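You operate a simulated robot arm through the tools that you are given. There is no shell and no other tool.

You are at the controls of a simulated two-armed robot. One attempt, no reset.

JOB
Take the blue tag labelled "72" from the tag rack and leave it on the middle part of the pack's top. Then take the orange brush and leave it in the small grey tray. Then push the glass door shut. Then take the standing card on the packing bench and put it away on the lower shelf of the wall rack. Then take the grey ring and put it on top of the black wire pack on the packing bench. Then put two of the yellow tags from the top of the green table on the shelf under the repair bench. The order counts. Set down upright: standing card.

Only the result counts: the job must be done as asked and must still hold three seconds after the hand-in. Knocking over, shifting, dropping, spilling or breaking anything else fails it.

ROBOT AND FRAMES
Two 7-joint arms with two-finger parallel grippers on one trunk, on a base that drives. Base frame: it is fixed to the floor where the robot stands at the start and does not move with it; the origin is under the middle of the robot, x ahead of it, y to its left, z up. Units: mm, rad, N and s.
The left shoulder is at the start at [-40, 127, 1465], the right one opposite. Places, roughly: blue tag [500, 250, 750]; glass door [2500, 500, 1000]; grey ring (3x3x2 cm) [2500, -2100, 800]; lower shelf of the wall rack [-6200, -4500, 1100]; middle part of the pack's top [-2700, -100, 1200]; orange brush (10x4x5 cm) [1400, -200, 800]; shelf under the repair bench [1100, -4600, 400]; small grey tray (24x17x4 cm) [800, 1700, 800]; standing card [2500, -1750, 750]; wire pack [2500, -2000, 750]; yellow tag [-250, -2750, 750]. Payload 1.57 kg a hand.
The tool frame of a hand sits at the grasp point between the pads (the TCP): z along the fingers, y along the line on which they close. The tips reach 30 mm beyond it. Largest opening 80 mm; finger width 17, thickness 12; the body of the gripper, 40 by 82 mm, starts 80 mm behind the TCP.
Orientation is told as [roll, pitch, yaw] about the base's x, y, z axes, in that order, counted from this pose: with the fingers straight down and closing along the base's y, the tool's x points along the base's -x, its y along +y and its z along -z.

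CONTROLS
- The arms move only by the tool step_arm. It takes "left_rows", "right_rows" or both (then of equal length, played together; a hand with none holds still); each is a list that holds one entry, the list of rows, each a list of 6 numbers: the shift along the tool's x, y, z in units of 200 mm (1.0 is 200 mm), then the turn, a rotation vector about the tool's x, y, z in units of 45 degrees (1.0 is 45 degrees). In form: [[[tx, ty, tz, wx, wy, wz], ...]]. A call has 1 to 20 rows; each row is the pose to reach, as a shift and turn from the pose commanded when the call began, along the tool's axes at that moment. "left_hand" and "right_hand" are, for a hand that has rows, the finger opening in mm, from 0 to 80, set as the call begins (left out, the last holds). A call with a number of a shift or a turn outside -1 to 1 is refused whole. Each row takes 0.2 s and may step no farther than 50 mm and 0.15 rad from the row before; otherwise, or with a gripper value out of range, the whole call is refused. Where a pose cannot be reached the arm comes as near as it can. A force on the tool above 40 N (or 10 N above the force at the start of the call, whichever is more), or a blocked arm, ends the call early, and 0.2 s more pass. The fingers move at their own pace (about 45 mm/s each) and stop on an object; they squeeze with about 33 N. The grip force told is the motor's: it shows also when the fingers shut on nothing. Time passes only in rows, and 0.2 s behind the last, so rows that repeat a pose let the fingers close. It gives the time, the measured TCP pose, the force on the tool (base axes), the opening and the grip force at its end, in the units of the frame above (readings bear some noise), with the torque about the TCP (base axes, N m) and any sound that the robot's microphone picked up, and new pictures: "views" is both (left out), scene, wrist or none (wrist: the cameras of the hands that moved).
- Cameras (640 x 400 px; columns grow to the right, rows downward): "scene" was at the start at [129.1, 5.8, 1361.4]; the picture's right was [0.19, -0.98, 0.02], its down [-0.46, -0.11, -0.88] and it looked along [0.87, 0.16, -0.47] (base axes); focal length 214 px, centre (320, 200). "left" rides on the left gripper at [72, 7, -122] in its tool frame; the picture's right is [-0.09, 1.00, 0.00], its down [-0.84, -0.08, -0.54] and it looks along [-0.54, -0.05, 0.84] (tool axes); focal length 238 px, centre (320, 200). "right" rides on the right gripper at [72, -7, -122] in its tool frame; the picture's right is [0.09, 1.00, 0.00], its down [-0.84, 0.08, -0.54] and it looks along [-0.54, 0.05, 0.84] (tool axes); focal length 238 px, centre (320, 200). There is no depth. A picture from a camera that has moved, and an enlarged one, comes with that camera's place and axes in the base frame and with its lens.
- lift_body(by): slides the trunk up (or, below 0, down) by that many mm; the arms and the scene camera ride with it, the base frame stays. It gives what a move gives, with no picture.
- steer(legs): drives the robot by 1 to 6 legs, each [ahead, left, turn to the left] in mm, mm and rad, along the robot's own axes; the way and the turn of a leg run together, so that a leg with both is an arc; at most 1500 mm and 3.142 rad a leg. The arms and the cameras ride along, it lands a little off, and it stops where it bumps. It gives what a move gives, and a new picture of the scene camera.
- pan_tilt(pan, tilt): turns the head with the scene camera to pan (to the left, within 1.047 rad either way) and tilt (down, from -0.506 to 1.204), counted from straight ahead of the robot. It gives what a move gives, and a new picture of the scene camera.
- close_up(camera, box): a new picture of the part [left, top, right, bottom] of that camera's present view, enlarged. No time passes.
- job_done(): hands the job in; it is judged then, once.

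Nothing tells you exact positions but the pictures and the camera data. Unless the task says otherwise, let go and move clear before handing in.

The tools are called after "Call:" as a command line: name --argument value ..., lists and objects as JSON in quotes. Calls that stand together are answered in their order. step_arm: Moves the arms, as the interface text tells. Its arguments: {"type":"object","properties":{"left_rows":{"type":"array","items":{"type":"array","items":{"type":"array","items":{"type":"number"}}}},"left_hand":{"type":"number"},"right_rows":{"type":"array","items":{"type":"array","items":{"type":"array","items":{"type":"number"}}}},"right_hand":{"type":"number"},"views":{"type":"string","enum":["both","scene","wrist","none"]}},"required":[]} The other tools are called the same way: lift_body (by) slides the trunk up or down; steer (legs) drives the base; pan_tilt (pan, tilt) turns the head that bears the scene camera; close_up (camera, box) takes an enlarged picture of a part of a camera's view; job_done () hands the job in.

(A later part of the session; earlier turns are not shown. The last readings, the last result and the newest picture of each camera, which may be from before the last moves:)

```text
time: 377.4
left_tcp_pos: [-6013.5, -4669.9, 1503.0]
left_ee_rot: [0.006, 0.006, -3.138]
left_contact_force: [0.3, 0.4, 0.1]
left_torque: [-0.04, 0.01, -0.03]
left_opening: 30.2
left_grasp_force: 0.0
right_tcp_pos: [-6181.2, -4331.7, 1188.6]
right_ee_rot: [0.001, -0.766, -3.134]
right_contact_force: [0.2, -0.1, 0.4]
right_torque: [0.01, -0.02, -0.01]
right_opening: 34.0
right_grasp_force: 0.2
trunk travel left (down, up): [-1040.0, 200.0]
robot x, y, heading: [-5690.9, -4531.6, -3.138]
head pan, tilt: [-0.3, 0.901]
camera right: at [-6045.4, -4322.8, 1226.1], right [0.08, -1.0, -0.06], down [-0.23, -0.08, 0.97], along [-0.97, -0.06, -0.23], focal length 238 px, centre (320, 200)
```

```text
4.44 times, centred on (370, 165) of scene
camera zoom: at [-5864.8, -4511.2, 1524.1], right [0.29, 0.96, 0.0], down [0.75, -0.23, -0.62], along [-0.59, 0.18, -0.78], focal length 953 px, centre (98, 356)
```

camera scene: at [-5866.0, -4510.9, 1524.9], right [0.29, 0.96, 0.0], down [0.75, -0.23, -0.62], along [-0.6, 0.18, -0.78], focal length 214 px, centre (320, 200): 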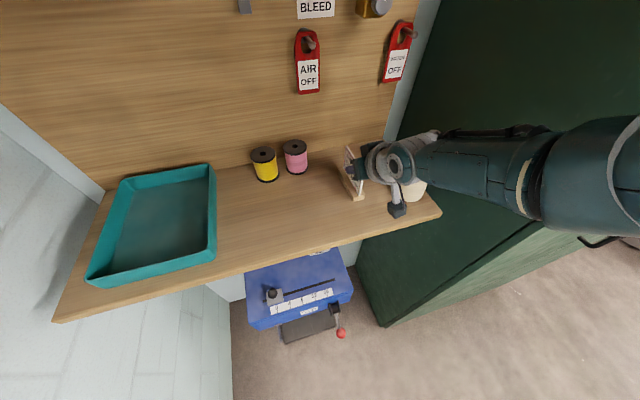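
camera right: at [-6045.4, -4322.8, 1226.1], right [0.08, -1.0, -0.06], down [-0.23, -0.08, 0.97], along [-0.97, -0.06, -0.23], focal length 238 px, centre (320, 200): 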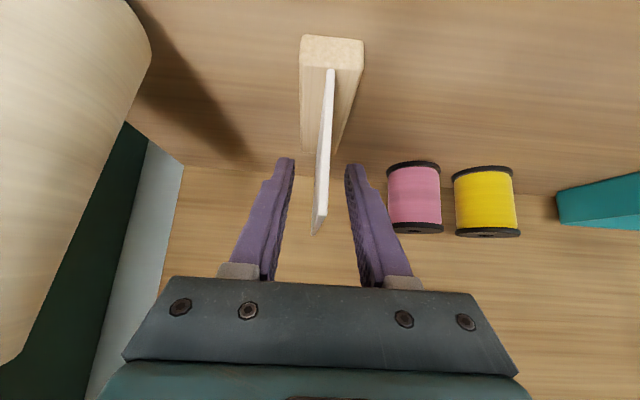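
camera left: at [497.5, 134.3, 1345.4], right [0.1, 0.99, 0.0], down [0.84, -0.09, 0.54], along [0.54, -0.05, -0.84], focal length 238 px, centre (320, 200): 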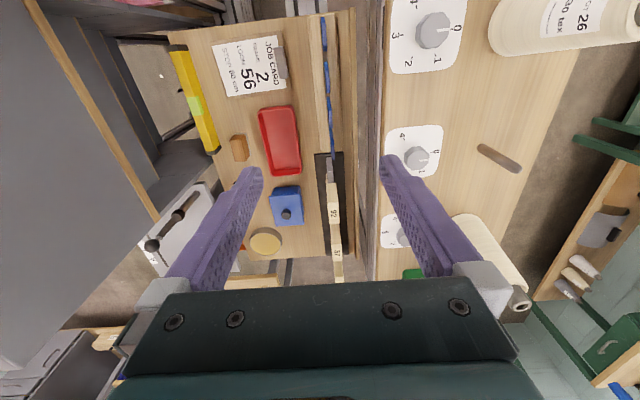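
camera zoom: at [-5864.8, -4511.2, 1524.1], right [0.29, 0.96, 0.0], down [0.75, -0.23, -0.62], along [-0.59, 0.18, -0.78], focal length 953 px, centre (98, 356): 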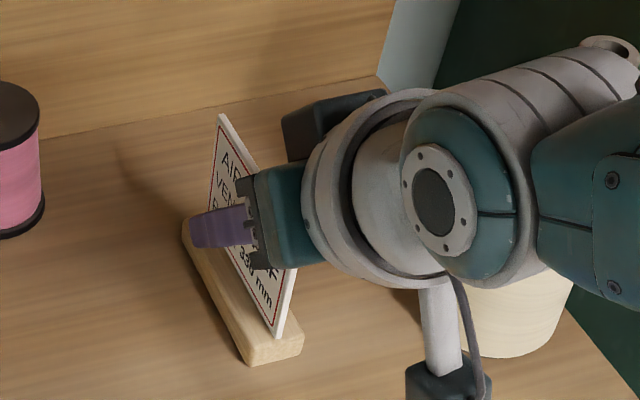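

Released and standing upright. Withdrawing the hand back-up along the card's plane.

Call:
step_arm --right_rows '[[[0, 0, -0.1, 0, 0, 0], [0, 0, -0.25, 0, 0, 0], [0, 0, -0.45, 0, 0, 0], [0, 0, -0.65, 0, 0, 0], [0, 0, -0.85, 0, 0, 0]]]' --views "scene"

Call:
steer --legs '[[-300, 0, 0]]'

Call:
close_up --camera "scene" --box '[240, 40, 440, 200]'

```text
time: 378.6
left_tcp_pos: [-6014.3, -4668.9, 1503.7]
left_ee_rot: [0.004, 0.004, -3.137]
left_contact_force: [-0.7, 0.4, -0.5]
left_torque: [-0.02, 0.0, -0.01]
left_opening: 30.2
left_grasp_force: 0.1
right_tcp_pos: [-6064.5, -4329.8, 1310.0]
right_ee_rot: [0.0, -0.764, -3.134]
right_contact_force: [-0.8, 0.1, 1.2]
right_torque: [0.04, -0.02, 0.02]
right_opening: 33.8
right_grasp_force: 0.1
trunk travel left (down, up): [-1040.0, 200.0]
robot x, y, heading: [-5694.2, -4534.1, -3.13]
head pan, tilt: [-0.3, 0.901]
camera scene: at [-5864.9, -4511.2, 1524.1], right [0.29, 0.96, 0.0], down [0.75, -0.23, -0.62], along [-0.59, 0.18, -0.78], focal length 214 px, centre (320, 200)
```

scene: 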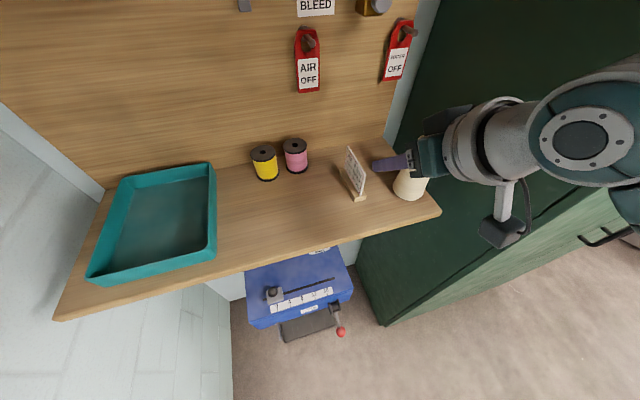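

```text
time: 380.6
left_tcp_pos: [-5712.6, -4667.3, 1502.5]
left_ee_rot: [0.006, 0.004, -3.137]
left_contact_force: [-0.1, -0.6, 0.2]
left_torque: [0.01, 0.0, -0.01]
left_opening: 30.1
left_grasp_force: 0.1
right_tcp_pos: [-5764.5, -4328.3, 1309.8]
right_ee_rot: [0.002, -0.768, -3.135]
right_contact_force: [0.6, -0.8, -0.3]
right_torque: [0.01, 0.02, -0.03]
right_opening: 34.0
right_grasp_force: 0.1
trunk travel left (down, up): [-1040.0, 200.0]
robot x, y, heading: [-5395.8, -4533.2, -3.136]
head pan, tilt: [-0.3, 0.901]
camera scene: at [-5564.7, -4509.3, 1524.1], right [0.29, 0.96, 0.0], down [0.75, -0.23, -0.62], along [-0.59, 0.18, -0.78], focal length 214 px, centre (320, 200)
```

scene: 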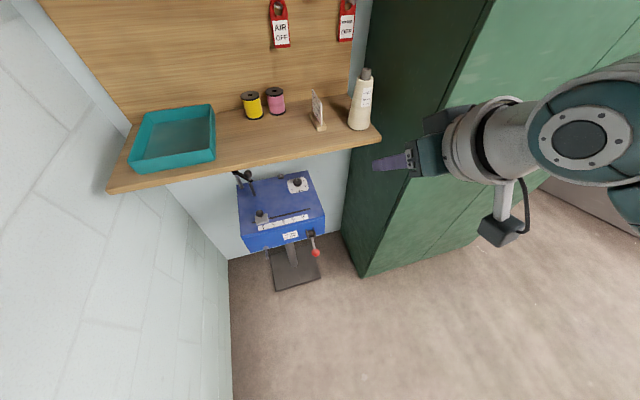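

```text
2.50 times, centred on (340, 120) of scene
camera zoom: at [-5564.7, -4509.3, 1524.1], right [0.29, 0.96, 0.0], down [0.75, -0.23, -0.62], along [-0.59, 0.18, -0.78], focal length 536 px, centre (270, 400)
```

zoom: 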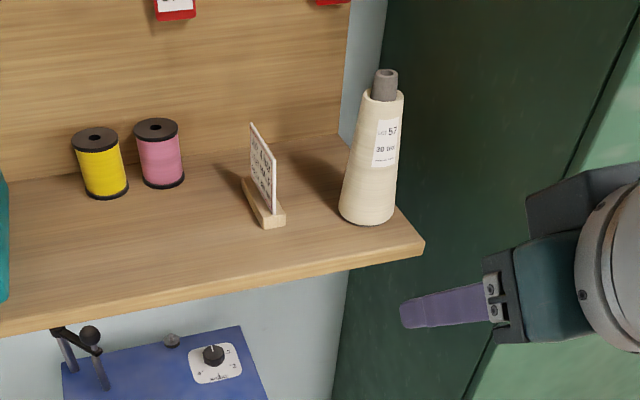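

The card stands upright on the lower shelf. Next is the grey ring; I'll straighten the right hand to point down and drive back to the packing bench.

Call:
step_arm --right_rows '[[[0, 0, 0, 0, 0.14, 0], [0, 0, 0, 0, 0.28, 0], [0, 0, 0, 0, 0.42, 0], [0, 0, 0, 0, 0.56, 0], [0, 0, 0, 0, 0.7, 0], [0, 0, 0, 0, 0.84, 0], [0, 0, 0, 0, 0.977, 0]]]' --right_hand 40 --views "none"

Call:
steer --legs '[[-400, 0, 0], [-450, -560, 0], [0, -1300, 0], [0, -1250, 0]]'

```text
time: 382.2
left_tcp_pos: [-5712.5, -4666.8, 1503.0]
left_ee_rot: [0.005, 0.005, -3.138]
left_contact_force: [-0.2, 0.3, -0.3]
left_torque: [-0.03, 0.02, -0.01]
left_opening: 29.9
left_grasp_force: 0.1
right_tcp_pos: [-5765.1, -4328.4, 1309.4]
right_ee_rot: [-0.001, 0.0, -3.133]
right_contact_force: [-0.7, -1.2, 0.6]
right_torque: [-0.03, 0.02, -0.03]
right_opening: 40.2
right_grasp_force: 0.0
trunk travel left (down, up): [-1040.0, 200.0]
robot x, y, heading: [-5394.0, -4531.9, -3.139]
head pan, tilt: [-0.3, 0.901]
```

```text
time: 400.4
left_tcp_pos: [-4885.4, -1524.6, 1503.0]
left_ee_rot: [0.005, 0.005, -3.12]
left_contact_force: [-0.2, -0.7, 0.0]
left_torque: [0.03, 0.0, -0.02]
left_opening: 30.0
left_grasp_force: 0.1
right_tcp_pos: [-4944.2, -1186.6, 1309.5]
right_ee_rot: [0.001, -0.002, -3.114]
right_contact_force: [0.0, -0.2, 0.2]
right_torque: [0.02, 0.01, -0.02]
right_opening: 39.8
right_grasp_force: 0.0
trunk travel left (down, up): [-1040.0, 200.0]
robot x, y, heading: [-4566.4, -1380.8, -3.117]
head pan, tilt: [-0.3, 0.901]
camera scene: at [-4739.8, -1363.1, 1524.1], right [0.27, 0.96, 0.0], down [0.75, -0.21, -0.62], along [-0.6, 0.17, -0.78], focal length 214 px, centre (320, 200)
```

scene: 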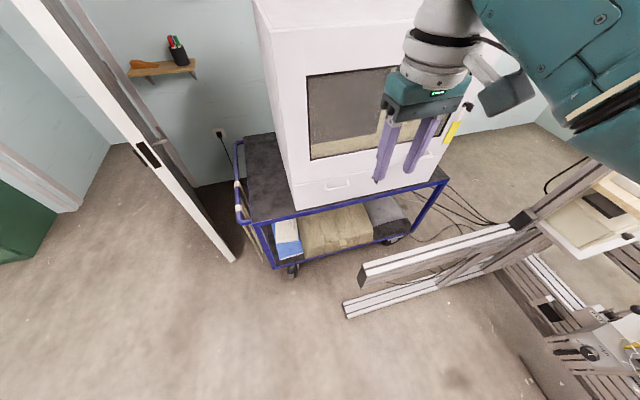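

Call:
steer --legs '[[300, 0, 0], [0, 0, 1.56], [0, 0, 1.56], [1500, 0, 0], [1500, 0, 0], [1500, 0, 0]]'

Call:
pan_tilt --pan 0.0 --tilt 0.5

```text
time: 403.9
left_tcp_pos: [-5118.4, -1630.0, 1501.3]
left_ee_rot: [0.007, 0.006, -2.771]
left_contact_force: [-0.5, 0.2, 0.7]
left_torque: [0.02, -0.01, 0.0]
left_opening: 30.0
left_grasp_force: 0.1
right_tcp_pos: [-5286.8, -1325.7, 1310.0]
right_ee_rot: [-0.013, 0.023, -2.788]
right_contact_force: [5.9, 3.5, 5.9]
right_torque: [-0.16, 0.68, -0.21]
right_opening: 41.1
right_grasp_force: 1.0
trunk travel left (down, up): [-1040.0, 200.0]
robot x, y, heading: [-4868.9, -1390.4, -2.775]
head pan, tilt: [-0.3, 0.901]
stopped in leg 2: the force on the tool passed its limit at 101 N (the readings are from after the stop); the commanded pose is now the measured one
camera scene: at [-5036.9, -1430.1, 1524.0], right [-0.07, 1.0, 0.0], down [0.78, 0.06, -0.62], along [-0.62, -0.04, -0.78], focal length 214 px, centre (320, 200)
```

scene: 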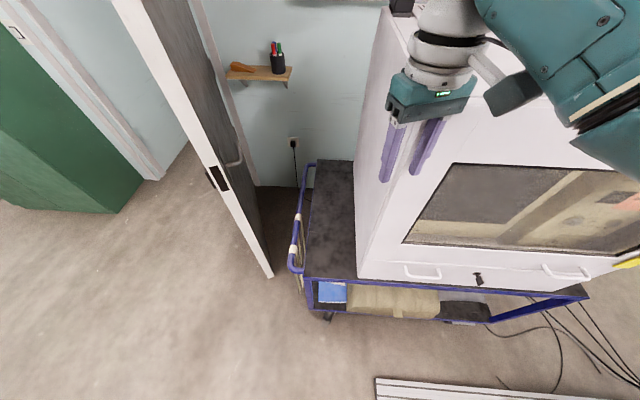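

```text
time: 404.7
left_tcp_pos: [-5118.1, -1632.0, 1502.6]
left_ee_rot: [0.004, 0.006, -2.771]
left_contact_force: [0.1, 0.9, 0.3]
left_torque: [-0.04, 0.01, -0.03]
left_opening: 30.3
left_grasp_force: 0.1
right_tcp_pos: [-5286.3, -1325.6, 1309.5]
right_ee_rot: [-0.013, 0.022, -2.788]
right_contact_force: [9.6, 5.2, 7.0]
right_torque: [-0.26, 1.0, -0.3]
right_opening: 40.5
right_grasp_force: 0.6
trunk travel left (down, up): [-1040.0, 200.0]
robot x, y, heading: [-4868.1, -1391.9, -2.772]
head pan, tilt: [0.0, 0.499]
camera scene: at [-5046.3, -1457.6, 1557.9], right [-0.36, 0.93, 0.0], down [0.45, 0.17, -0.88], along [-0.82, -0.32, -0.48], focal length 214 px, centre (320, 200)
```

scene: 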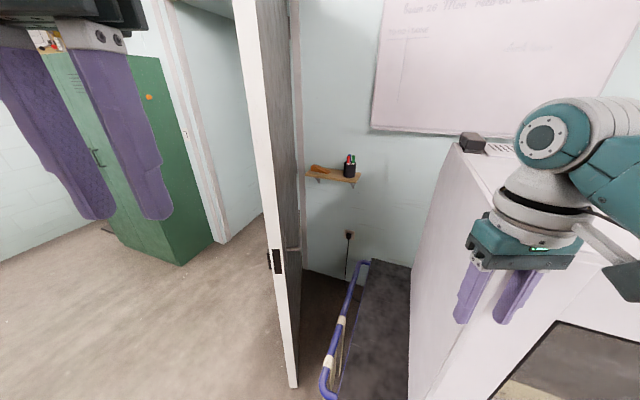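

The right hand bumped the white control box while turning (I drove too close). I'll undo the turn, back off, and check whether anything moved.

Call:
steer --legs '[[0, 0, -0.342], [-302, 0, 0]]'

Call:
pan_tilt --pan -0.3 --tilt 0.901

```text
time: 407.9
left_tcp_pos: [-4876.2, -1524.8, 1502.4]
left_ee_rot: [0.006, 0.005, -3.107]
left_contact_force: [-0.2, 0.4, -0.2]
left_torque: [0.02, -0.02, 0.01]
left_opening: 30.0
left_grasp_force: 0.0
right_tcp_pos: [-4935.1, -1179.3, 1308.6]
right_ee_rot: [-0.014, 0.024, -3.125]
right_contact_force: [-0.5, 0.5, 0.3]
right_torque: [0.0, -0.01, 0.01]
right_opening: 40.1
right_grasp_force: 0.0
trunk travel left (down, up): [-1040.0, 200.0]
robot x, y, heading: [-4563.3, -1380.0, -3.108]
head pan, tilt: [0.0, 0.499]
camera scene: at [-4750.6, -1384.0, 1558.0], right [-0.04, 1.0, 0.0], down [0.48, 0.02, -0.88], along [-0.88, -0.03, -0.48], focal length 214 px, centre (320, 200)
```

scene: 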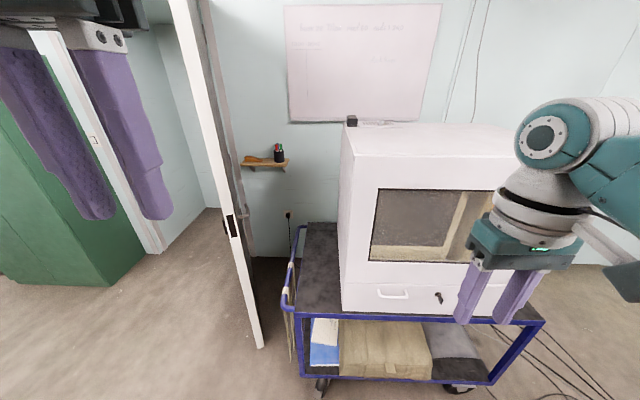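

```text
time: 408.8
left_tcp_pos: [-4876.1, -1523.4, 1503.7]
left_ee_rot: [0.004, 0.004, -3.108]
left_contact_force: [-0.2, -0.5, -0.1]
left_torque: [0.0, 0.01, 0.0]
left_opening: 29.8
left_grasp_force: 0.0
right_tcp_pos: [-4933.8, -1180.3, 1308.8]
right_ee_rot: [-0.016, 0.022, -3.126]
right_contact_force: [-0.6, 0.2, 0.2]
right_torque: [0.01, 0.02, 0.03]
right_opening: 39.9
right_grasp_force: 0.2
trunk travel left (down, up): [-1040.0, 200.0]
robot x, y, heading: [-4560.7, -1376.0, -3.107]
head pan, tilt: [-0.3, 0.901]
camera scene: at [-4732.6, -1361.0, 1524.2], right [0.26, 0.97, 0.0], down [0.76, -0.2, -0.62], along [-0.6, 0.16, -0.78], focal length 214 px, centre (320, 200)
```

scene: 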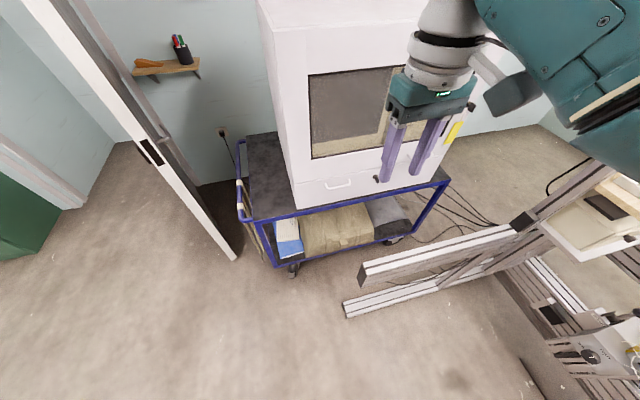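

Compared with the earlier picture, the cart and box look unmoved. I'll back well clear before turning round, then drive to the bench.

Call:
steer --legs '[[-700, 0, 0], [0, 0, 1.55], [0, 0, 1.56], [1500, 0, 0], [1500, 0, 0], [1500, 0, 0]]'

Call:
pan_tilt --pan 0.0 --tilt 0.5

```text
time: 441.2
left_tcp_pos: [947.5, -1209.2, 1502.4]
left_ee_rot: [0.005, 0.004, -0.013]
left_contact_force: [0.4, -0.1, -0.7]
left_torque: [0.02, -0.01, -0.03]
left_opening: 29.7
left_grasp_force: 0.0
right_tcp_pos: [989.3, -1555.3, 1308.8]
right_ee_rot: [-0.013, 0.023, -0.029]
right_contact_force: [-0.5, -0.4, -1.3]
right_torque: [0.01, 0.02, -0.02]
right_opening: 39.8
right_grasp_force: 0.0
trunk travel left (down, up): [-1040.0, 200.0]
robot x, y, heading: [625.9, -1344.3, -0.014]
head pan, tilt: [-0.3, 0.901]
camera scene: at [799.1, -1362.8, 1524.1], right [-0.31, -0.95, 0.0], down [-0.75, 0.24, -0.62], along [0.59, -0.19, -0.78], focal length 214 px, centre (320, 200)
```

scene: 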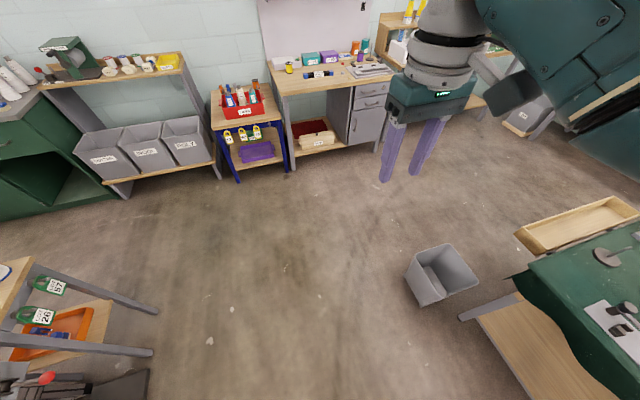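

```text
time: 442.1
left_tcp_pos: [948.0, -1208.4, 1503.1]
left_ee_rot: [0.004, 0.004, -0.013]
left_contact_force: [-0.5, 0.2, -0.2]
left_torque: [-0.04, 0.01, -0.03]
left_opening: 30.1
left_grasp_force: 0.1
right_tcp_pos: [990.0, -1555.7, 1309.2]
right_ee_rot: [-0.015, 0.023, -0.03]
right_contact_force: [0.5, 0.7, -0.9]
right_torque: [-0.01, 0.0, 0.0]
right_opening: 40.2
right_grasp_force: 0.0
trunk travel left (down, up): [-1040.0, 200.0]
robot x, y, heading: [628.9, -1340.1, -0.01]
head pan, tilt: [0.0, 0.499]
camera scene: at [818.1, -1340.7, 1557.9], right [-0.01, -1.0, 0.0], down [-0.48, 0.01, -0.88], along [0.88, -0.01, -0.48], focal length 214 px, centre (320, 200)
```

scene: 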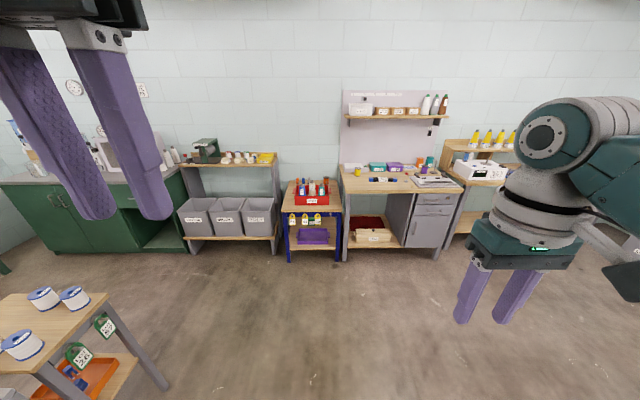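

Call:
steer --legs '[[1150, 0, 0.012], [0, -540, 0], [200, 0, 0]]'

Call:
pan_tilt --pan -0.1 --tilt 0.8

Call:
close_up --camera "scene" --box '[240, 120, 440, 240]'

```text
time: 451.7
left_tcp_pos: [2287.0, -1715.0, 1503.7]
left_ee_rot: [0.005, 0.005, 0.021]
left_contact_force: [-0.5, 0.3, -0.2]
left_torque: [0.02, 0.01, 0.02]
left_opening: 29.9
left_grasp_force: 0.0
right_tcp_pos: [2341.5, -2058.9, 1310.3]
right_ee_rot: [-0.014, 0.023, 0.006]
right_contact_force: [-0.4, 0.3, 0.7]
right_torque: [0.02, 0.02, 0.01]
right_opening: 40.1
right_grasp_force: 0.0
trunk travel left (down, up): [-1040.0, 200.0]
robot x, y, heading: [1969.6, -1855.4, 0.029]
head pan, tilt: [0.0, 0.499]
camera scene: at [2161.8, -1850.3, 1558.0], right [0.02, -1.0, 0.0], down [-0.48, -0.01, -0.88], along [0.88, 0.02, -0.48], focal length 214 px, centre (320, 200)
```

scene: 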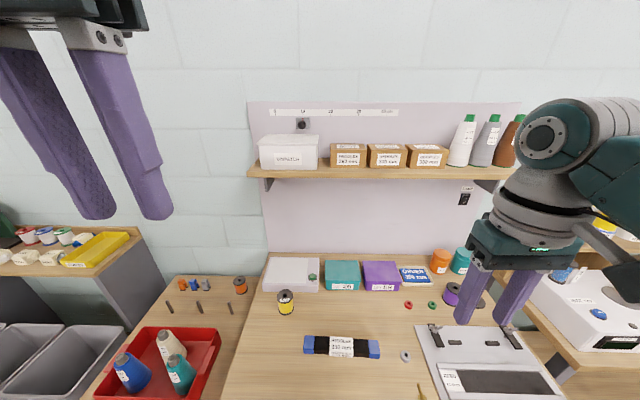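

```text
time: 452.5
left_tcp_pos: [2286.8, -1713.7, 1503.8]
left_ee_rot: [0.006, 0.004, 0.022]
left_contact_force: [0.4, 0.5, -0.4]
left_torque: [0.01, 0.01, 0.01]
left_opening: 30.0
left_grasp_force: 0.2
right_tcp_pos: [2340.6, -2059.8, 1308.2]
right_ee_rot: [-0.015, 0.022, 0.005]
right_contact_force: [0.2, -0.4, 0.0]
right_torque: [-0.02, -0.01, 0.02]
right_opening: 39.8
right_grasp_force: 0.0
trunk travel left (down, up): [-1040.0, 200.0]
robot x, y, heading: [1970.6, -1854.9, 0.024]
head pan, tilt: [-0.099, 0.799]
camera scene: at [2151.3, -1858.6, 1532.1], right [-0.07, -1.0, 0.0], down [-0.71, 0.05, -0.7], along [0.7, -0.05, -0.72], focal length 214 px, centre (320, 200)
```

scene: 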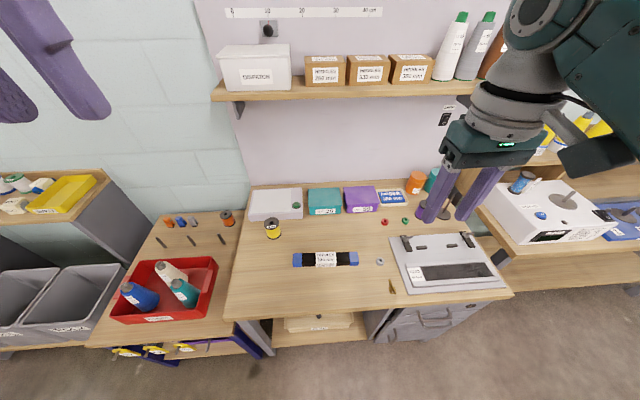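

```text
3.20 times, centred on (340, 180) of scene
camera zoom: at [2151.3, -1858.6, 1532.1], right [-0.07, -1.0, 0.0], down [-0.71, 0.05, -0.7], along [0.7, -0.05, -0.72], focal length 686 px, centre (256, 264)
```

zoom: 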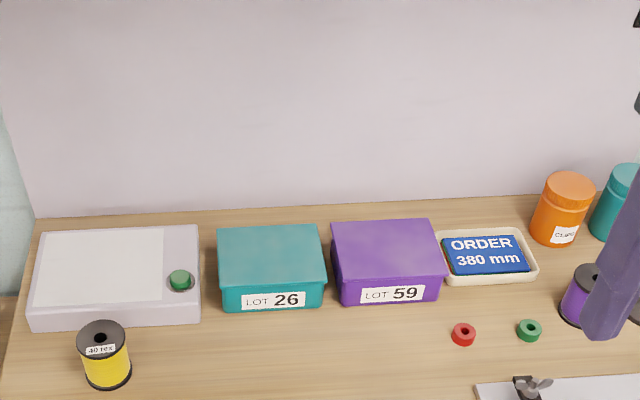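

Call:
close_up --camera "scene" --box '[270, 220, 430, 310]'

```text
4.00 times, centred on (350, 265) of scene
camera zoom: at [2151.3, -1858.6, 1532.1], right [-0.07, -1.0, 0.0], down [-0.71, 0.05, -0.7], along [0.7, -0.05, -0.72], focal length 858 px, centre (200, -60)
```

zoom: 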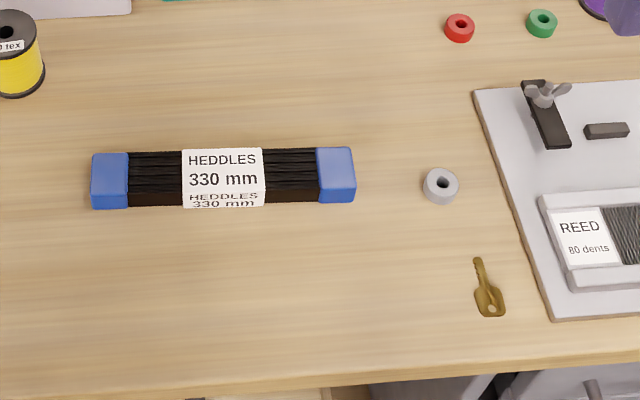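

Call:
steer --legs '[[174, -40, -0.024]]'

Call:
lift_body --by -340

Call:
step_arm --right_rows '[[[0, 0, 0.05, 0, 0, 0], [0, 0, 0.05, 0, 0, 0]]]' --right_hand 56 --views "both"

```text
time: 454.0
left_tcp_pos: [2468.2, -1760.2, 1502.8]
left_ee_rot: [0.003, 0.005, -0.001]
left_contact_force: [-0.6, 0.1, -0.3]
left_torque: [0.01, 0.04, 0.01]
left_opening: 29.8
left_grasp_force: 0.0
right_tcp_pos: [2512.6, -2105.1, 1309.0]
right_ee_rot: [-0.015, 0.023, -0.019]
right_contact_force: [-0.7, 0.5, 0.2]
right_torque: [-0.03, -0.01, 0.01]
right_opening: 40.1
right_grasp_force: 0.0
trunk travel left (down, up): [-1040.0, 200.0]
robot x, y, heading: [2151.4, -1894.9, -0.003]
head pan, tilt: [-0.099, 0.799]
camera scene: at [2328.5, -1901.1, 1532.0], right [-0.1, -1.0, 0.0], down [-0.71, 0.07, -0.7], along [0.69, -0.07, -0.72], focal length 214 px, centre (320, 200)
```

scene: 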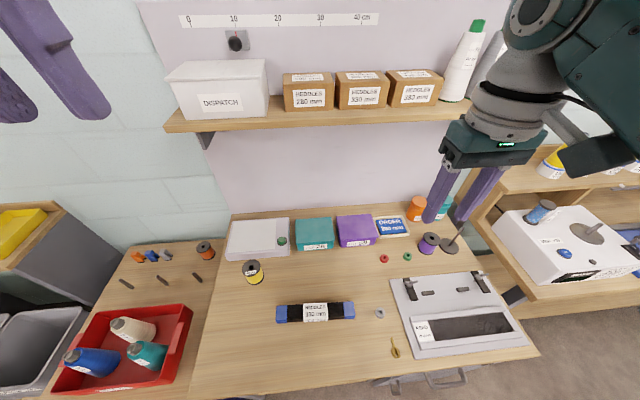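

```text
time: 457.4
left_tcp_pos: [2467.8, -1760.7, 1162.3]
left_ee_rot: [0.004, 0.005, -0.003]
left_contact_force: [0.4, 0.4, -0.4]
left_torque: [-0.01, 0.02, -0.03]
left_opening: 29.8
left_grasp_force: 0.0
right_tcp_pos: [2512.6, -2105.6, 968.9]
right_ee_rot: [-0.015, 0.023, -0.02]
right_contact_force: [-0.3, 0.5, 0.1]
right_torque: [0.03, 0.0, 0.0]
right_opening: 40.0
right_grasp_force: 0.1
trunk travel left (down, up): [-700.0, 540.0]
robot x, y, heading: [2151.1, -1895.8, 0.002]
head pan, tilt: [-0.099, 0.799]
```

```text
time: 458.0
left_tcp_pos: [2468.5, -1760.4, 1163.9]
left_ee_rot: [0.006, 0.006, -0.002]
left_contact_force: [-0.4, -0.6, 0.7]
left_torque: [-0.03, 0.02, 0.02]
left_opening: 29.9
left_grasp_force: 0.0
right_tcp_pos: [2512.3, -2107.2, 959.4]
right_ee_rot: [-0.015, 0.022, -0.019]
right_contact_force: [0.3, 0.2, 0.0]
right_torque: [0.0, 0.01, 0.0]
right_opening: 55.6
right_grasp_force: 0.0
trunk travel left (down, up): [-700.0, 540.0]
robot x, y, heading: [2145.4, -1892.4, -0.004]
head pan, tilt: [-0.099, 0.799]
camera scene: at [2328.5, -1901.1, 1192.0], right [-0.1, -1.0, 0.0], down [-0.71, 0.07, -0.7], along [0.69, -0.07, -0.72], focal length 214 px, centre (320, 200)
camera right: at [2443.4, -2110.2, 1082.9], right [-0.07, 1.0, -0.01], down [0.85, 0.07, 0.52], along [0.52, 0.03, -0.85], focal length 238 px, centre (320, 200)
```

scene: 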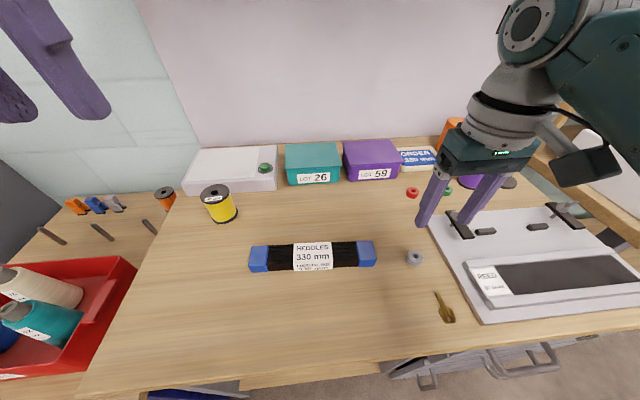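
right: 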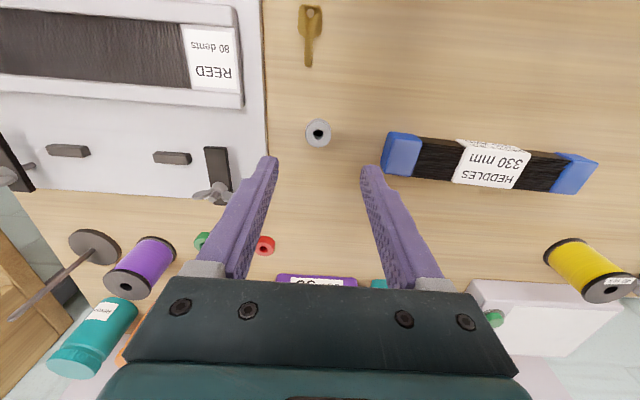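

Call:
step_arm --right_rows '[[[-0.01, 0.01, 0.1, 0, 0, 0], [-0.015, 0.01, 0.2, 0, 0, 0], [-0.015, 0.01, 0.3, 0, 0, 0], [-0.015, 0.01, 0.4, 0, 0, 0], [-0.015, 0.01, 0.5, 0, 0, 0], [-0.015, 0.01, 0.56, 0, 0, 0], [-0.015, 0.01, 0.56, 0, 0, 0]]]' --right_hand 50 --views "both"

Call:
close_up --camera "scene" --box '[360, 190, 500, 290]'

```text
time: 459.6
left_tcp_pos: [2467.1, -1759.8, 1162.0]
left_ee_rot: [0.004, 0.004, -0.002]
left_contact_force: [-0.1, -0.1, -0.4]
left_torque: [-0.02, -0.02, 0.02]
left_opening: 30.0
left_grasp_force: 0.0
right_tcp_pos: [2513.3, -2105.8, 847.6]
right_ee_rot: [-0.014, 0.022, -0.017]
right_contact_force: [1.2, -0.4, -0.8]
right_torque: [0.01, -0.01, 0.02]
right_opening: 49.9
right_grasp_force: 0.2
trunk travel left (down, up): [-700.0, 540.0]
robot x, y, heading: [2146.6, -1894.2, 0.001]
head pan, tilt: [-0.099, 0.799]
camera scene: at [2328.5, -1901.1, 1192.0], right [-0.1, -1.0, 0.0], down [-0.71, 0.07, -0.7], along [0.69, -0.07, -0.72], focal length 214 px, centre (320, 200)
camera right: at [2443.9, -2109.5, 971.2], right [-0.07, 1.0, -0.01], down [0.85, 0.07, 0.52], along [0.52, 0.03, -0.85], focal length 238 px, centre (320, 200)
```

scene: 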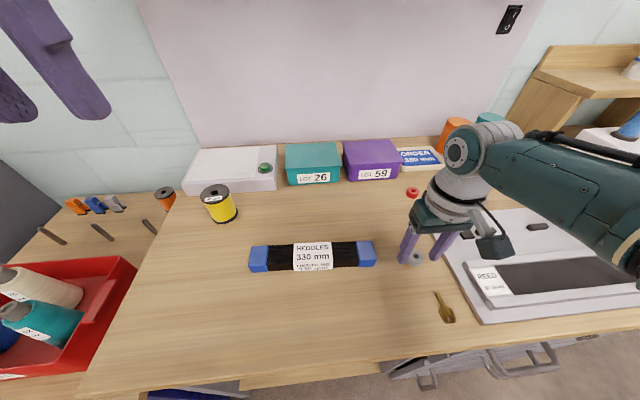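
right: 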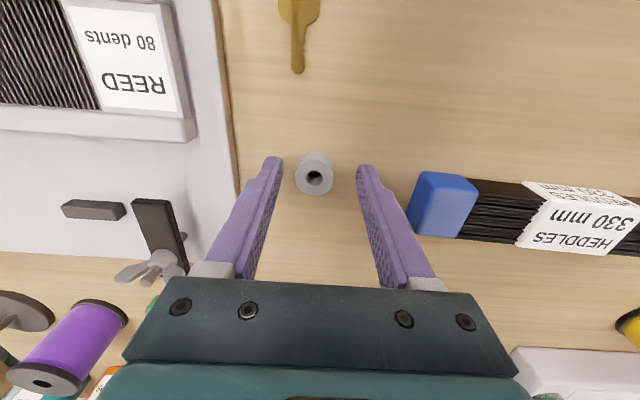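

```text
4.00 times, centred on (430, 240) of scene
camera zoom: at [2328.5, -1901.1, 1192.0], right [-0.1, -1.0, 0.0], down [-0.71, 0.07, -0.7], along [0.69, -0.07, -0.72], focal length 858 px, centre (-120, 40)
```

zoom: 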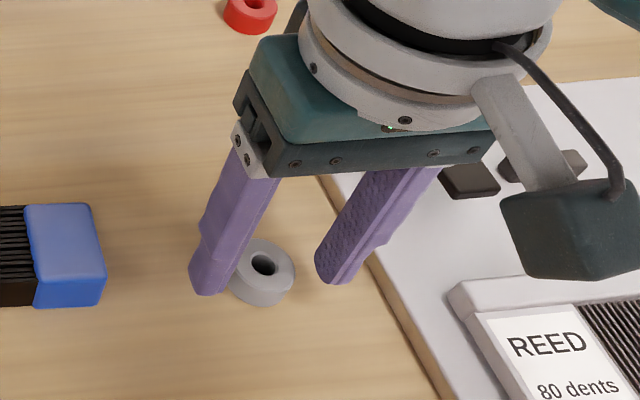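

Call:
step_arm --right_rows '[[[0.01, -0.01, 0, 0, 0, 0], [0.02, -0.01, 0, 0, 0, 0], [0.02, -0.01, 0, 0, 0, 0], [0.02, -0.01, 0, 0, 0, 0], [0.02, -0.01, 0, 0, 0, 0]]]' --right_hand 0 --views "none"

Call:
step_arm --right_rows '[[[0, 0, -0.05, 0, 0, 0], [0, 0, -0.15, 0, 0, 0], [0, 0, -0.3, 0, 0, 0], [0, 0, -0.45, 0, 0, 0]]]' --views "both"

Call:
close_up --camera "scene" --box '[360, 150, 500, 290]'

Call:
close_up --camera "right" --box '[250, 80, 390, 290]'

```text
time: 460.8
left_tcp_pos: [2466.5, -1760.0, 1162.3]
left_ee_rot: [0.005, 0.006, 0.0]
left_contact_force: [-0.3, -0.6, 0.0]
left_torque: [0.01, 0.0, 0.03]
left_opening: 30.1
left_grasp_force: 0.1
right_tcp_pos: [2509.8, -2107.3, 847.7]
right_ee_rot: [-0.013, 0.021, -0.019]
right_contact_force: [0.2, -0.3, -0.1]
right_torque: [-0.02, -0.02, 0.0]
right_opening: 0.2
right_grasp_force: 21.1
trunk travel left (down, up): [-700.0, 540.0]
robot x, y, heading: [2144.2, -1894.8, -0.003]
head pan, tilt: [-0.099, 0.799]
```

```text
time: 461.8
left_tcp_pos: [2467.9, -1759.7, 1162.8]
left_ee_rot: [0.005, 0.004, -0.002]
left_contact_force: [0.2, 0.2, 0.2]
left_torque: [0.01, 0.0, -0.01]
left_opening: 29.7
left_grasp_force: 0.0
right_tcp_pos: [2511.5, -2106.2, 936.6]
right_ee_rot: [-0.014, 0.025, -0.019]
right_contact_force: [-0.8, -0.6, 0.0]
right_torque: [0.0, -0.02, 0.01]
right_opening: 0.0
right_grasp_force: 21.6
trunk travel left (down, up): [-700.0, 540.0]
robot x, y, heading: [2150.4, -1895.5, -0.002]
head pan, tilt: [-0.099, 0.799]
camera scene: at [2328.5, -1901.2, 1192.0], right [-0.1, -0.99, 0.0], down [-0.71, 0.07, -0.7], along [0.69, -0.07, -0.72], focal length 214 px, centre (320, 200)
camera right: at [2442.1, -2110.0, 1060.8], right [-0.07, 1.0, -0.01], down [0.85, 0.07, 0.52], along [0.52, 0.03, -0.85], focal length 238 px, centre (320, 200)
```

scene: 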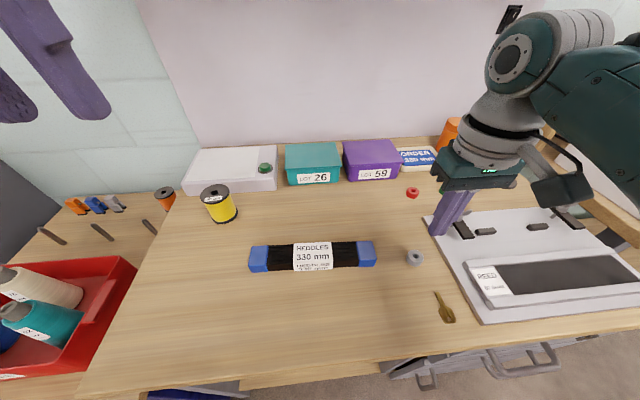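
right: 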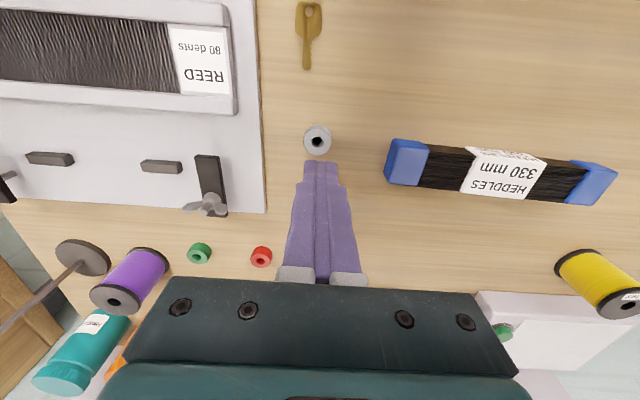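

```text
2.86 times, centred on (430, 220) of scene
camera zoom: at [2328.5, -1901.2, 1192.0], right [-0.1, -0.99, 0.0], down [-0.71, 0.07, -0.7], along [0.69, -0.07, -0.72], focal length 613 px, centre (6, 143)
```

zoom: 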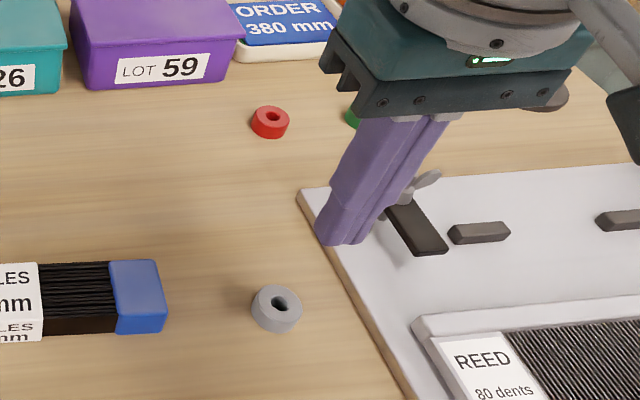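

```text
1.90 times, centred on (320, 185) of right
camera zoom: at [2442.1, -2110.0, 1060.8], right [-0.07, 1.0, -0.01], down [0.85, 0.07, 0.52], along [0.52, 0.03, -0.85], focal length 454 px, centre (320, 229)
```

zoom: 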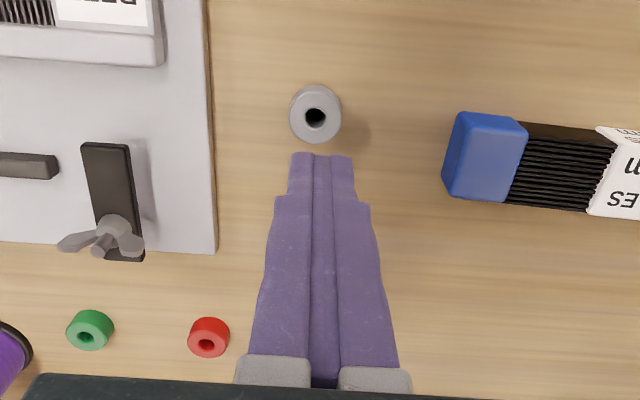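

The fingers closed on nothing: my height estimate was about 25 mm too high. Combining the wrist views, the ring is at about [2523, -2110] with its top near z≈806. I'll retry lower.

Call:
step_arm --right_rows '[[[-0.03, -0.01, 0, 0, -0.03, 0], [-0.0575, -0.0215, 0, 0.018, -0.03, 0], [-0.0575, -0.0215, 0.1, 0.018, -0.03, 0], [-0.0575, -0.0215, 0.2, 0.018, -0.03, 0], [-0.0575, -0.0215, 0.3, 0.018, -0.03, 0], [-0.0575, -0.0215, 0.4, 0.018, -0.03, 0], [-0.0575, -0.0215, 0.4, 0.018, -0.03, 0]]]' --right_hand 52 --views "wrist"

Call:
close_up --camera "scene" --box '[360, 150, 500, 290]'

```text
time: 463.4
left_tcp_pos: [2468.1, -1759.7, 1163.0]
left_ee_rot: [0.004, 0.006, -0.002]
left_contact_force: [-0.9, -0.3, 0.6]
left_torque: [0.01, 0.01, 0.02]
left_opening: 30.0
left_grasp_force: 0.0
right_tcp_pos: [2521.3, -2110.6, 858.0]
right_ee_rot: [-0.027, 0.002, -0.018]
right_contact_force: [-0.5, -0.5, 0.2]
right_torque: [-0.03, -0.01, -0.01]
right_opening: 52.4
right_grasp_force: 0.1
trunk travel left (down, up): [-700.0, 540.0]
robot x, y, heading: [2143.9, -1895.1, -0.0]
head pan, tilt: [-0.099, 0.799]
camera right: at [2449.4, -2112.2, 979.0], right [-0.07, 1.0, -0.03], down [0.84, 0.08, 0.54], along [0.54, 0.02, -0.84], focal length 238 px, centre (320, 200)
```

right: 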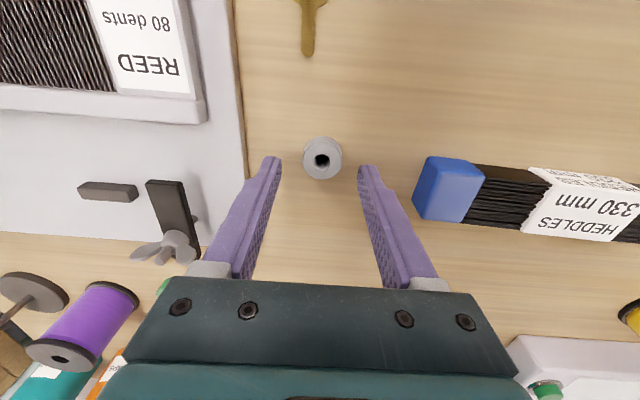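

```text
2.86 times, centred on (430, 220) of scene
camera zoom: at [2328.5, -1901.1, 1192.0], right [-0.1, -1.0, 0.0], down [-0.71, 0.07, -0.7], along [0.69, -0.07, -0.72], focal length 613 px, centre (6, 143)
```

zoom: 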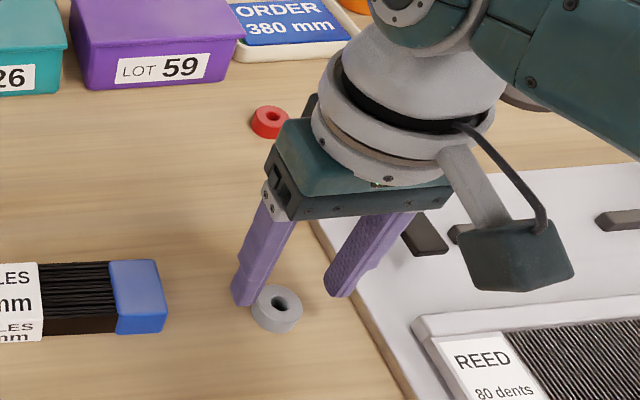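

Call:
step_arm --right_rows '[[[-0.01, 0.005, 0.06, -0.02, 0, 0], [-0.01, 0.005, 0.12, -0.03, 0, 0], [-0.01, 0.005, 0.165, -0.03, 0, 0], [-0.01, 0.005, 0.165, -0.03, 0, 0]]]' --right_hand 52 --views "wrist"

Call:
close_up --camera "scene" --box '[360, 150, 500, 290]'

```text
time: 464.2
left_tcp_pos: [2467.9, -1760.9, 1163.0]
left_ee_rot: [0.006, 0.004, -0.004]
left_contact_force: [0.3, -1.3, 0.6]
left_torque: [-0.01, 0.02, 0.0]
left_opening: 29.8
left_grasp_force: 0.0
right_tcp_pos: [2524.2, -2110.9, 831.3]
right_ee_rot: [0.0, 0.005, -0.019]
right_contact_force: [-6.6, -0.8, 17.0]
right_torque: [-0.03, 0.08, 0.13]
right_opening: 52.0
right_grasp_force: 0.1
trunk travel left (down, up): [-700.0, 540.0]
robot x, y, heading: [2144.6, -1894.7, -0.001]
head pan, tilt: [-0.099, 0.799]
stopped in row 3 (right hand): the force on the tool passed its limit at 64 N (the readings are from after the stop); the commanded pose is now the measured one
camera right: at [2452.3, -2116.5, 952.2], right [-0.07, 1.0, 0.0], down [0.84, 0.06, 0.54], along [0.54, 0.04, -0.84], focal length 238 px, centre (320, 200)
```

right: 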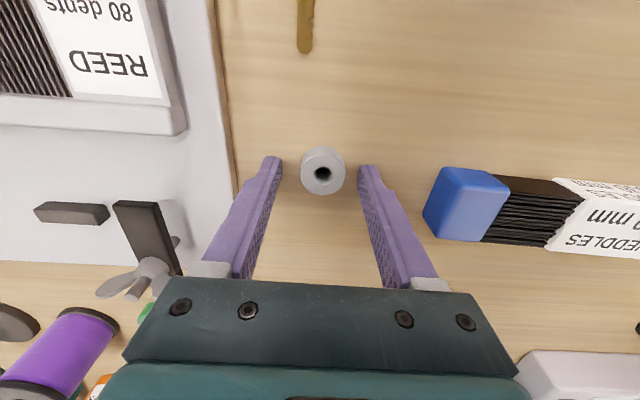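

```text
2.86 times, centred on (430, 220) of scene
camera zoom: at [2328.1, -1901.7, 1192.3], right [-0.1, -0.99, 0.0], down [-0.71, 0.07, -0.7], along [0.69, -0.07, -0.72], focal length 613 px, centre (6, 143)
```

zoom: 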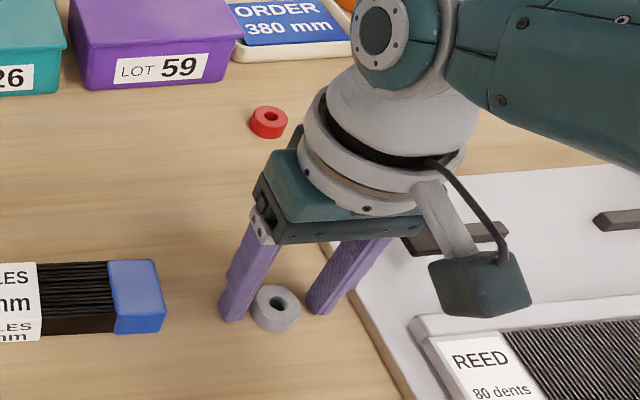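

The fingertips just touched the bench (so its top is z≈800). I'll lift 3 mm, shift 6 mm toward me, and close on the ring.

Call:
step_arm --right_rows '[[[0, 0, -0.018, 0, 0, 0], [0.033, 0.002, -0.018, 0, 0, 0], [0.033, 0.002, -0.018, 0, 0, 0]]]' --right_hand 52 --views "none"

Call:
step_arm --right_rows '[[[0, 0, 0, 0, 0, 0], [0, 0, 0, 0, 0, 0], [0, 0, 0, 0, 0, 0], [0, 0, 0, 0, 0, 0], [0, 0, 0, 0, 0, 0]]]' --right_hand 0 --views "wrist"

```text
time: 465.0
left_tcp_pos: [2467.6, -1760.7, 1162.3]
left_ee_rot: [0.004, 0.005, -0.005]
left_contact_force: [-0.7, 0.6, 0.5]
left_torque: [-0.04, 0.0, 0.01]
left_opening: 29.8
left_grasp_force: 0.1
right_tcp_pos: [2517.8, -2109.1, 832.0]
right_ee_rot: [0.0, 0.004, -0.019]
right_contact_force: [0.3, 1.0, -0.6]
right_torque: [0.02, 0.0, 0.01]
right_opening: 52.2
right_grasp_force: 0.1
trunk travel left (down, up): [-700.0, 540.0]
robot x, y, heading: [2146.2, -1890.9, -0.005]
head pan, tilt: [-0.099, 0.799]
```

```text
time: 466.2
left_tcp_pos: [2468.2, -1760.8, 1162.7]
left_ee_rot: [0.003, 0.005, -0.002]
left_contact_force: [0.0, 1.1, -0.4]
left_torque: [-0.01, -0.02, 0.0]
left_opening: 29.9
left_grasp_force: 0.1
right_tcp_pos: [2517.3, -2108.6, 831.4]
right_ee_rot: [-0.001, 0.003, -0.02]
right_contact_force: [0.3, 0.0, 0.5]
right_torque: [0.03, -0.02, 0.04]
right_opening: 26.4
right_grasp_force: 32.7
trunk travel left (down, up): [-700.0, 540.0]
robot x, y, heading: [2147.5, -1898.8, -0.003]
head pan, tilt: [-0.099, 0.799]
camera right: at [2445.6, -2114.3, 954.4], right [-0.07, 1.0, 0.0], down [0.84, 0.06, 0.54], along [0.54, 0.04, -0.84], focal length 238 px, centre (320, 200)
```

right: 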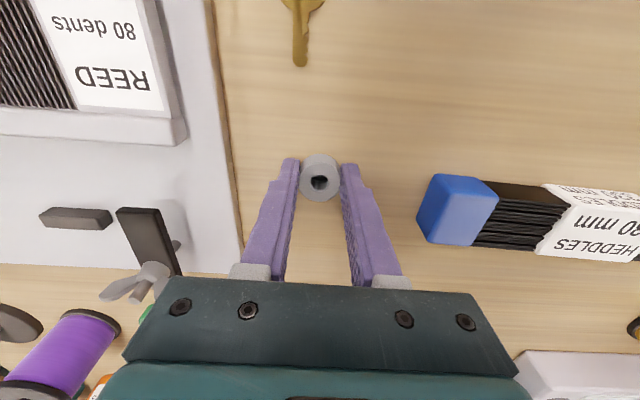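

Call:
step_arm --right_rows '[[[0, 0, -0.03, 0, 0, 0], [0, 0, -0.1, 0, 0, 0], [0, 0, -0.25, 0, 0, 0], [0, 0, -0.4, 0, 0, 0]]]' --views "both"

Call:
close_up --camera "scene" --box '[380, 150, 520, 270]'

Call:
close_up --camera "scene" --box '[230, 220, 400, 290]'

```text
time: 467.2
left_tcp_pos: [2467.1, -1760.8, 1162.6]
left_ee_rot: [0.005, 0.006, -0.003]
left_contact_force: [-0.9, 0.5, 1.1]
left_torque: [0.02, -0.01, 0.0]
left_opening: 29.8
left_grasp_force: 0.1
right_tcp_pos: [2516.2, -2108.8, 911.2]
right_ee_rot: [0.0, 0.003, -0.019]
right_contact_force: [-0.2, -0.4, -0.1]
right_torque: [-0.02, 0.03, 0.0]
right_opening: 26.4
right_grasp_force: 32.9
trunk travel left (down, up): [-700.0, 540.0]
robot x, y, heading: [2145.2, -1891.4, -0.001]
head pan, tilt: [-0.099, 0.799]
camera scene: at [2328.3, -1901.1, 1192.0], right [-0.1, -0.99, 0.0], down [-0.71, 0.07, -0.7], along [0.69, -0.07, -0.72], focal length 214 px, centre (320, 200)
camera right: at [2444.6, -2114.1, 1034.0], right [-0.07, 1.0, 0.0], down [0.84, 0.06, 0.54], along [0.54, 0.04, -0.84], focal length 238 px, centre (320, 200)
```

scene: 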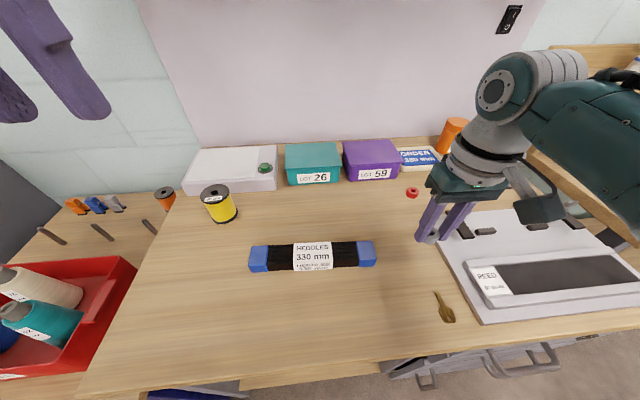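
right: 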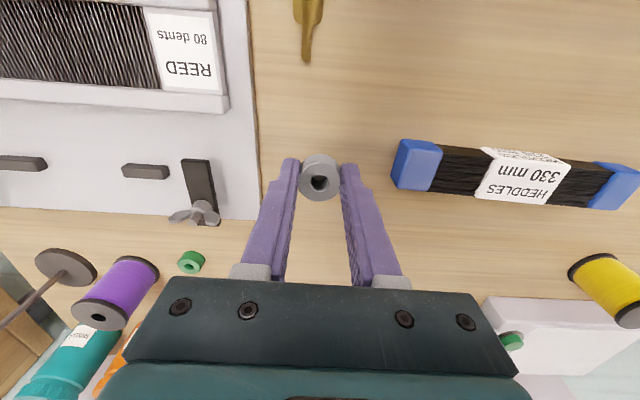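

```text
3.33 times, centred on (450, 210) of scene
camera zoom: at [2328.3, -1901.1, 1192.0], right [-0.1, -0.99, 0.0], down [-0.71, 0.07, -0.7], along [0.69, -0.07, -0.72], focal length 715 px, centre (-113, 167)
```

zoom: 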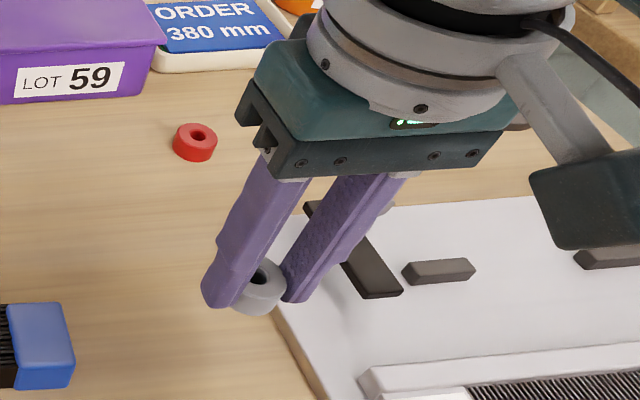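

```text
3.76 times, centred on (315, 255) of scene
camera zoom: at [2328.3, -1901.1, 1192.0], right [-0.1, -0.99, 0.0], down [-0.71, 0.07, -0.7], along [0.69, -0.07, -0.72], focal length 807 px, centre (339, -7)
```

zoom: 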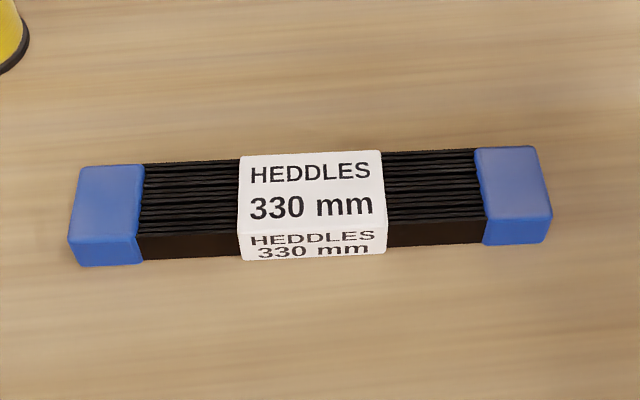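

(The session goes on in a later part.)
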